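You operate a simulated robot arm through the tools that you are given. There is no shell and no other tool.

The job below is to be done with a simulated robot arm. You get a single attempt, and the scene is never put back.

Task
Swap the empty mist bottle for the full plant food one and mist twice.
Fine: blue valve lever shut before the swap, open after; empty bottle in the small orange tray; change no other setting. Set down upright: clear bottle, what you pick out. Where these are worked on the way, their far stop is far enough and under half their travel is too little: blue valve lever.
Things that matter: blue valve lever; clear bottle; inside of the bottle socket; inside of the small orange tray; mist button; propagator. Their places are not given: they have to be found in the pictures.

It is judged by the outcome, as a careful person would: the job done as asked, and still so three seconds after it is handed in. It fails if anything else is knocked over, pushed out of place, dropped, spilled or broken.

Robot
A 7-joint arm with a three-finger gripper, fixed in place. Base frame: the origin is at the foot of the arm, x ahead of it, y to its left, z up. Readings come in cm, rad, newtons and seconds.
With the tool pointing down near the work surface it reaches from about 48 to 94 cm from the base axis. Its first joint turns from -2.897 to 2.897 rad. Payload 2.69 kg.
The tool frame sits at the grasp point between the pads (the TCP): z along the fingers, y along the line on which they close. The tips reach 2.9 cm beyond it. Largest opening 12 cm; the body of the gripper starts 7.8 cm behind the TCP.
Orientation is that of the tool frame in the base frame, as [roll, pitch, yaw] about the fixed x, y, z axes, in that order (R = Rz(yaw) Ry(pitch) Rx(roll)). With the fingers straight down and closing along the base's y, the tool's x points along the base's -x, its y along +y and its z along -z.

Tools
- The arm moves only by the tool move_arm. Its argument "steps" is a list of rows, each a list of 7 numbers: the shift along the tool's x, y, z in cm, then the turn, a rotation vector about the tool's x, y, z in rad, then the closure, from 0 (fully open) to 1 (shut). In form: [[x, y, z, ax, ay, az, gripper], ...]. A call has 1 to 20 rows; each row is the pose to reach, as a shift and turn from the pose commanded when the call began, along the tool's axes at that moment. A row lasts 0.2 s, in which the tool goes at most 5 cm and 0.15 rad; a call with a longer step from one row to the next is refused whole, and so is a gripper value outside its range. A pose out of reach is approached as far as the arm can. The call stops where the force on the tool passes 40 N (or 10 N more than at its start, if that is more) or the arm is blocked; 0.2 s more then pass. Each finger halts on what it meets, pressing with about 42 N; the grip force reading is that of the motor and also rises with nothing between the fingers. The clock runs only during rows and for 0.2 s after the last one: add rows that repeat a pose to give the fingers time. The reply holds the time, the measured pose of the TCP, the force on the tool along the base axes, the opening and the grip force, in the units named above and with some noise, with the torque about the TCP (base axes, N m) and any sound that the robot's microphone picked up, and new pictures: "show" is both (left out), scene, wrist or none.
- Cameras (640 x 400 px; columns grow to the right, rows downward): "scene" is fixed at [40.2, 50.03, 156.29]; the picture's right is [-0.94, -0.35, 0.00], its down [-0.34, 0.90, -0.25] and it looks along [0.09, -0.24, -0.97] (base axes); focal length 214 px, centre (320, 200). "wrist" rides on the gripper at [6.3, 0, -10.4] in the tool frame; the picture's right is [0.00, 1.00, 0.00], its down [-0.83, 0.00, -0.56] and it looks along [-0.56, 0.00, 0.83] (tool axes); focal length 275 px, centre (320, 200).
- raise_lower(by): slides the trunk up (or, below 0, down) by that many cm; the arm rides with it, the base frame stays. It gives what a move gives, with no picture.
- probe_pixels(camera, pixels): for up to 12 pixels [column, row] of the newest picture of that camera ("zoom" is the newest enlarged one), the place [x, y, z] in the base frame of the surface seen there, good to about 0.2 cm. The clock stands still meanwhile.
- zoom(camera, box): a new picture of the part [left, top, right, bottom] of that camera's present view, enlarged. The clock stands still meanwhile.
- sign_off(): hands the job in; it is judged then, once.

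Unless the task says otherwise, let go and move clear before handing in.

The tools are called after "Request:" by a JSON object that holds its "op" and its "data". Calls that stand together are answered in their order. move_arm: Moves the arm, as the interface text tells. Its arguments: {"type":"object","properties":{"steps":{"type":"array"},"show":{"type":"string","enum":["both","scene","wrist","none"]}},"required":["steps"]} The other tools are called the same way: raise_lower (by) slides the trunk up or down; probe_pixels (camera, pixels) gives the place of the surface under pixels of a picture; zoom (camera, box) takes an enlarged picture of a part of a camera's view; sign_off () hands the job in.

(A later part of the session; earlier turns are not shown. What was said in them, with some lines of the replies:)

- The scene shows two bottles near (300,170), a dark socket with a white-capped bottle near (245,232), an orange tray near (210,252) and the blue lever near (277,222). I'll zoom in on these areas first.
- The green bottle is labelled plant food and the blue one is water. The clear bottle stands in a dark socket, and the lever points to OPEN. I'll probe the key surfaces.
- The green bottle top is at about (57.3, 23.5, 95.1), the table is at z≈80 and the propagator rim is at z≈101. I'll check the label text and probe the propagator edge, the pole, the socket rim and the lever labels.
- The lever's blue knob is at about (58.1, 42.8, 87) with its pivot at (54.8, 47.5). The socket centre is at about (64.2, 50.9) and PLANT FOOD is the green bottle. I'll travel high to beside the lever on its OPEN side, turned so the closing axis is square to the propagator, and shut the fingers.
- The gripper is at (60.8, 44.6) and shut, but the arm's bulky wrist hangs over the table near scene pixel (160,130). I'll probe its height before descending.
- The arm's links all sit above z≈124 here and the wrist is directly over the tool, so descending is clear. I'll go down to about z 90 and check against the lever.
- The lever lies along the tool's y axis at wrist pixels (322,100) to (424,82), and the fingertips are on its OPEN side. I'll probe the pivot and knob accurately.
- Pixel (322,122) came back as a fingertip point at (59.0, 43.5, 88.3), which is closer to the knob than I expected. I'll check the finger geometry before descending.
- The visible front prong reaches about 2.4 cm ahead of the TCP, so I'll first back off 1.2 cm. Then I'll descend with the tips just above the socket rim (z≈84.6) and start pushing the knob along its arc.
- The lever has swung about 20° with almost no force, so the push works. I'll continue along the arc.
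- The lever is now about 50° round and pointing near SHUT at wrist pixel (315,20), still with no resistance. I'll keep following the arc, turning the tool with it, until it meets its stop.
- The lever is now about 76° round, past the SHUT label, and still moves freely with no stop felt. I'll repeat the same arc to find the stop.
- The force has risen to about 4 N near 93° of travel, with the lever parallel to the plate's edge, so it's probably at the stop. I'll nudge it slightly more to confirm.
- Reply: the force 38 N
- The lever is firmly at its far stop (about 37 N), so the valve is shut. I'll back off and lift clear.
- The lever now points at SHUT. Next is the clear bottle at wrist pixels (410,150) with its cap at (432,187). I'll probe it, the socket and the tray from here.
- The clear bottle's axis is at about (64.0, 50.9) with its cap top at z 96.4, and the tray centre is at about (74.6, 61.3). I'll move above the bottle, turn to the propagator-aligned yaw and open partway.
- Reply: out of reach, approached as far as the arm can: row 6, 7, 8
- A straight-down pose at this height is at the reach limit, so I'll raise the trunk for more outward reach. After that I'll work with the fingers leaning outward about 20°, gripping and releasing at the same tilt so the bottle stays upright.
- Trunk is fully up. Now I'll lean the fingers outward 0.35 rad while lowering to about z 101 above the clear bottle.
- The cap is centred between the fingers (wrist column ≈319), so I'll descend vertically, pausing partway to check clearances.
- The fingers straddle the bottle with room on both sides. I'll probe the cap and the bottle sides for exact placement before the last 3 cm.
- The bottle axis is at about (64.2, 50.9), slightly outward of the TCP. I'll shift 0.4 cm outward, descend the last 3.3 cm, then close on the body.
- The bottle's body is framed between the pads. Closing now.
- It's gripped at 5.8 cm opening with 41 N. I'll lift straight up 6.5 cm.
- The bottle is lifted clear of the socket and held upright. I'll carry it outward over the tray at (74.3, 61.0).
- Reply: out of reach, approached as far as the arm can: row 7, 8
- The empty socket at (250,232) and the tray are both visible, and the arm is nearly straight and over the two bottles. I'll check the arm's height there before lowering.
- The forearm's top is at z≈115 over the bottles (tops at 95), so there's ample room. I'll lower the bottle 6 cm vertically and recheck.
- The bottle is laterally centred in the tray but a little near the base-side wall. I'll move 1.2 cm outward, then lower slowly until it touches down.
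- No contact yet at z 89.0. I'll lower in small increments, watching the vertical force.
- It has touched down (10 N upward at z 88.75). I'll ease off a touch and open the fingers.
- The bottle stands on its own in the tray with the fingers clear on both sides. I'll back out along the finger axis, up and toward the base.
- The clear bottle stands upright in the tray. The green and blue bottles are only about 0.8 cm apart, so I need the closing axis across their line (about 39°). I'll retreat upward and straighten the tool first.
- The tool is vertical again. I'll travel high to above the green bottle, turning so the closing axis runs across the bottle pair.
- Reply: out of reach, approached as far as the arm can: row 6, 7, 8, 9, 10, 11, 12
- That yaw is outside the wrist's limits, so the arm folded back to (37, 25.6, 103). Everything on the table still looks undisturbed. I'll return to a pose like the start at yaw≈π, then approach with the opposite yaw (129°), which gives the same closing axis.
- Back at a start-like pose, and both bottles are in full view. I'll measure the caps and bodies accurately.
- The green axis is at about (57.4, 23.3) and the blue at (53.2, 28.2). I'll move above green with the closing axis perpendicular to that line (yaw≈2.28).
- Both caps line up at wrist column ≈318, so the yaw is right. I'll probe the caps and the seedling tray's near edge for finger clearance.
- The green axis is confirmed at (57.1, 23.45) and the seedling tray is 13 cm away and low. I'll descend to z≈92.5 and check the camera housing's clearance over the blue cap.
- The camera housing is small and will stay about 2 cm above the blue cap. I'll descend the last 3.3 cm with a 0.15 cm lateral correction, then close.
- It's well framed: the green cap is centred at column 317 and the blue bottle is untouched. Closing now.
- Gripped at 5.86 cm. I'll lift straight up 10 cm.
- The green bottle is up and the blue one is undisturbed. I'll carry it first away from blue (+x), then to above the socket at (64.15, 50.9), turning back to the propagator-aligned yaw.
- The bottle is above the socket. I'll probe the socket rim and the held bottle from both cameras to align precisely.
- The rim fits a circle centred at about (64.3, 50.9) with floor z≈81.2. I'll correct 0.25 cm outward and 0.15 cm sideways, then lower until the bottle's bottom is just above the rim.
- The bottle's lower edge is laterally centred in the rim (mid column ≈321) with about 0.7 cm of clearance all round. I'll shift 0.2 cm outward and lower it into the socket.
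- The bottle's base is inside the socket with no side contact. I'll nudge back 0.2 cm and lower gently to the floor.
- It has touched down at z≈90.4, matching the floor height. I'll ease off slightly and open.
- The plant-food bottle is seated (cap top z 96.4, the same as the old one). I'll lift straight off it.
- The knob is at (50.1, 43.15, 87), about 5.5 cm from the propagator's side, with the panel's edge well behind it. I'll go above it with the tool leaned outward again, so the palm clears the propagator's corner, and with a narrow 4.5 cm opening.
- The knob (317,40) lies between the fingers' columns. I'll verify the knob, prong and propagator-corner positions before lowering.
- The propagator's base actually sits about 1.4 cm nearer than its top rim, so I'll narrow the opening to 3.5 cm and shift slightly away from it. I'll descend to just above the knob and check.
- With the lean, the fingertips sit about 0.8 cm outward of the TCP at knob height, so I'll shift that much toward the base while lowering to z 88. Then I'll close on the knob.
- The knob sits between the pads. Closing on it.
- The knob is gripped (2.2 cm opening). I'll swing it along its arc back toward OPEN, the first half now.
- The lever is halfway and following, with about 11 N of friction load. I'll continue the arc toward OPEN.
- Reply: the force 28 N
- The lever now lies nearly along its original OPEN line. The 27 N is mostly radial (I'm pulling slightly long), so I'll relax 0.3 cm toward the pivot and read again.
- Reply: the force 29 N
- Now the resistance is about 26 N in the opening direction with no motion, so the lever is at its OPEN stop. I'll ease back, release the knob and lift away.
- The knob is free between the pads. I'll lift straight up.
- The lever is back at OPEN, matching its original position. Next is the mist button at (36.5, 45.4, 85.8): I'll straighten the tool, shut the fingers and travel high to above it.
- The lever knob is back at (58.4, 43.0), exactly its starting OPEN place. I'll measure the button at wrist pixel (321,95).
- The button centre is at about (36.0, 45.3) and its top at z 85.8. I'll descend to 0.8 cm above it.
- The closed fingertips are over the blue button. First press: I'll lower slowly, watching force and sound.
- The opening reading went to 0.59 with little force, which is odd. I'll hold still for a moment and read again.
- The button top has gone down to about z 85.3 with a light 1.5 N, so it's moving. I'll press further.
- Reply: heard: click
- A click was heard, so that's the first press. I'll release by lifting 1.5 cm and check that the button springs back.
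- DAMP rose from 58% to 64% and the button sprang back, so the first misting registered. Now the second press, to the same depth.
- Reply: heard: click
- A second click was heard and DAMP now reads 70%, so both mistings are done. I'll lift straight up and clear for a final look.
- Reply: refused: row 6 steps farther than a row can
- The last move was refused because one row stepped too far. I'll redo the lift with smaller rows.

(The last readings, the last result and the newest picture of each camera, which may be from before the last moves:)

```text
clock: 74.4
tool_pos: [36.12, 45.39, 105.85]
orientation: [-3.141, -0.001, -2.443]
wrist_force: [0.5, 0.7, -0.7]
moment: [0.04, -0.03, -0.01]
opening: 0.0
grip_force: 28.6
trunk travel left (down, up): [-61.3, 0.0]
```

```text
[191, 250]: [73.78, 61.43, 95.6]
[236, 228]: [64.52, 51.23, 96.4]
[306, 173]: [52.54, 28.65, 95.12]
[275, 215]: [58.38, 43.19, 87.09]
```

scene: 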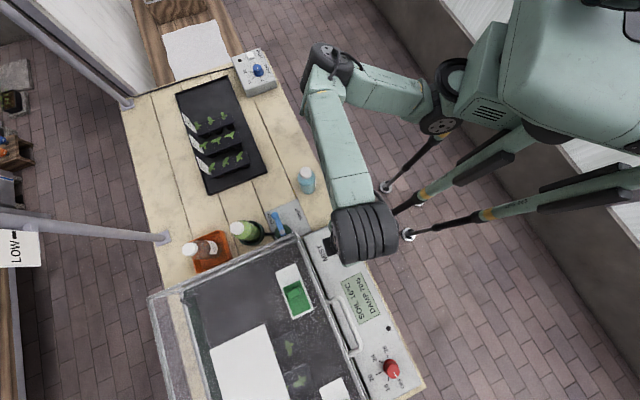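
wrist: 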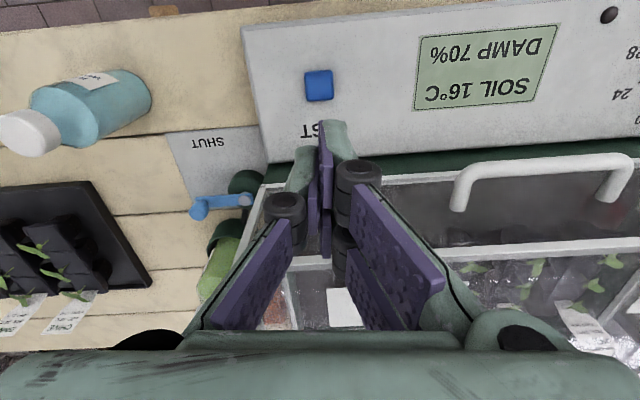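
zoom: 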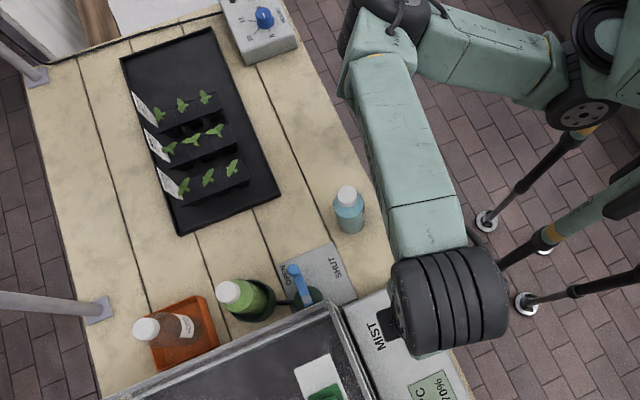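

Everything is in place:
- **Empty bottle:** the clear bottle stands upright in the orange tray, cap top at z 95.6.
- **Plant food:** the bottle is seated in the socket, cap top at z 96.4.
- **Valve lever:** the blue lever is at OPEN.
- **Misting:** DAMP reads 70% after two clicks.
- **Other items:** the blue bottle, the dial and the green vent are unchanged.

The arm is clear, so I'm handing in.

Request:
{"op": "sign_off", "data": {}}

```text
The job is handed in.
```

I swapped the bottles and misted twice, then handed the job in. I haven't seen the judged result.

- **Valve:** I pushed the blue lever to its SHUT stop before the swap and back to its OPEN stop afterwards. The final check found it where it started.
- **Bottles:** The empty clear bottle stands upright in the small orange tray. The full plant food bottle stands upright on the floor of the socket.
- **Misting:** Each press gave a click. The damp reading went from 58% to 64% to 70%.
- **Everything else:** The rain water bottle, seedling tray, dial and green vent looked unchanged in the last pictures. I raised the robot's trunk 3.8 cm for reach and left it there.

On the way to the plant food bottle, one turn was beyond the wrist's limits. The arm folded back toward the base above the table, and the pictures afterwards showed nothing disturbed.
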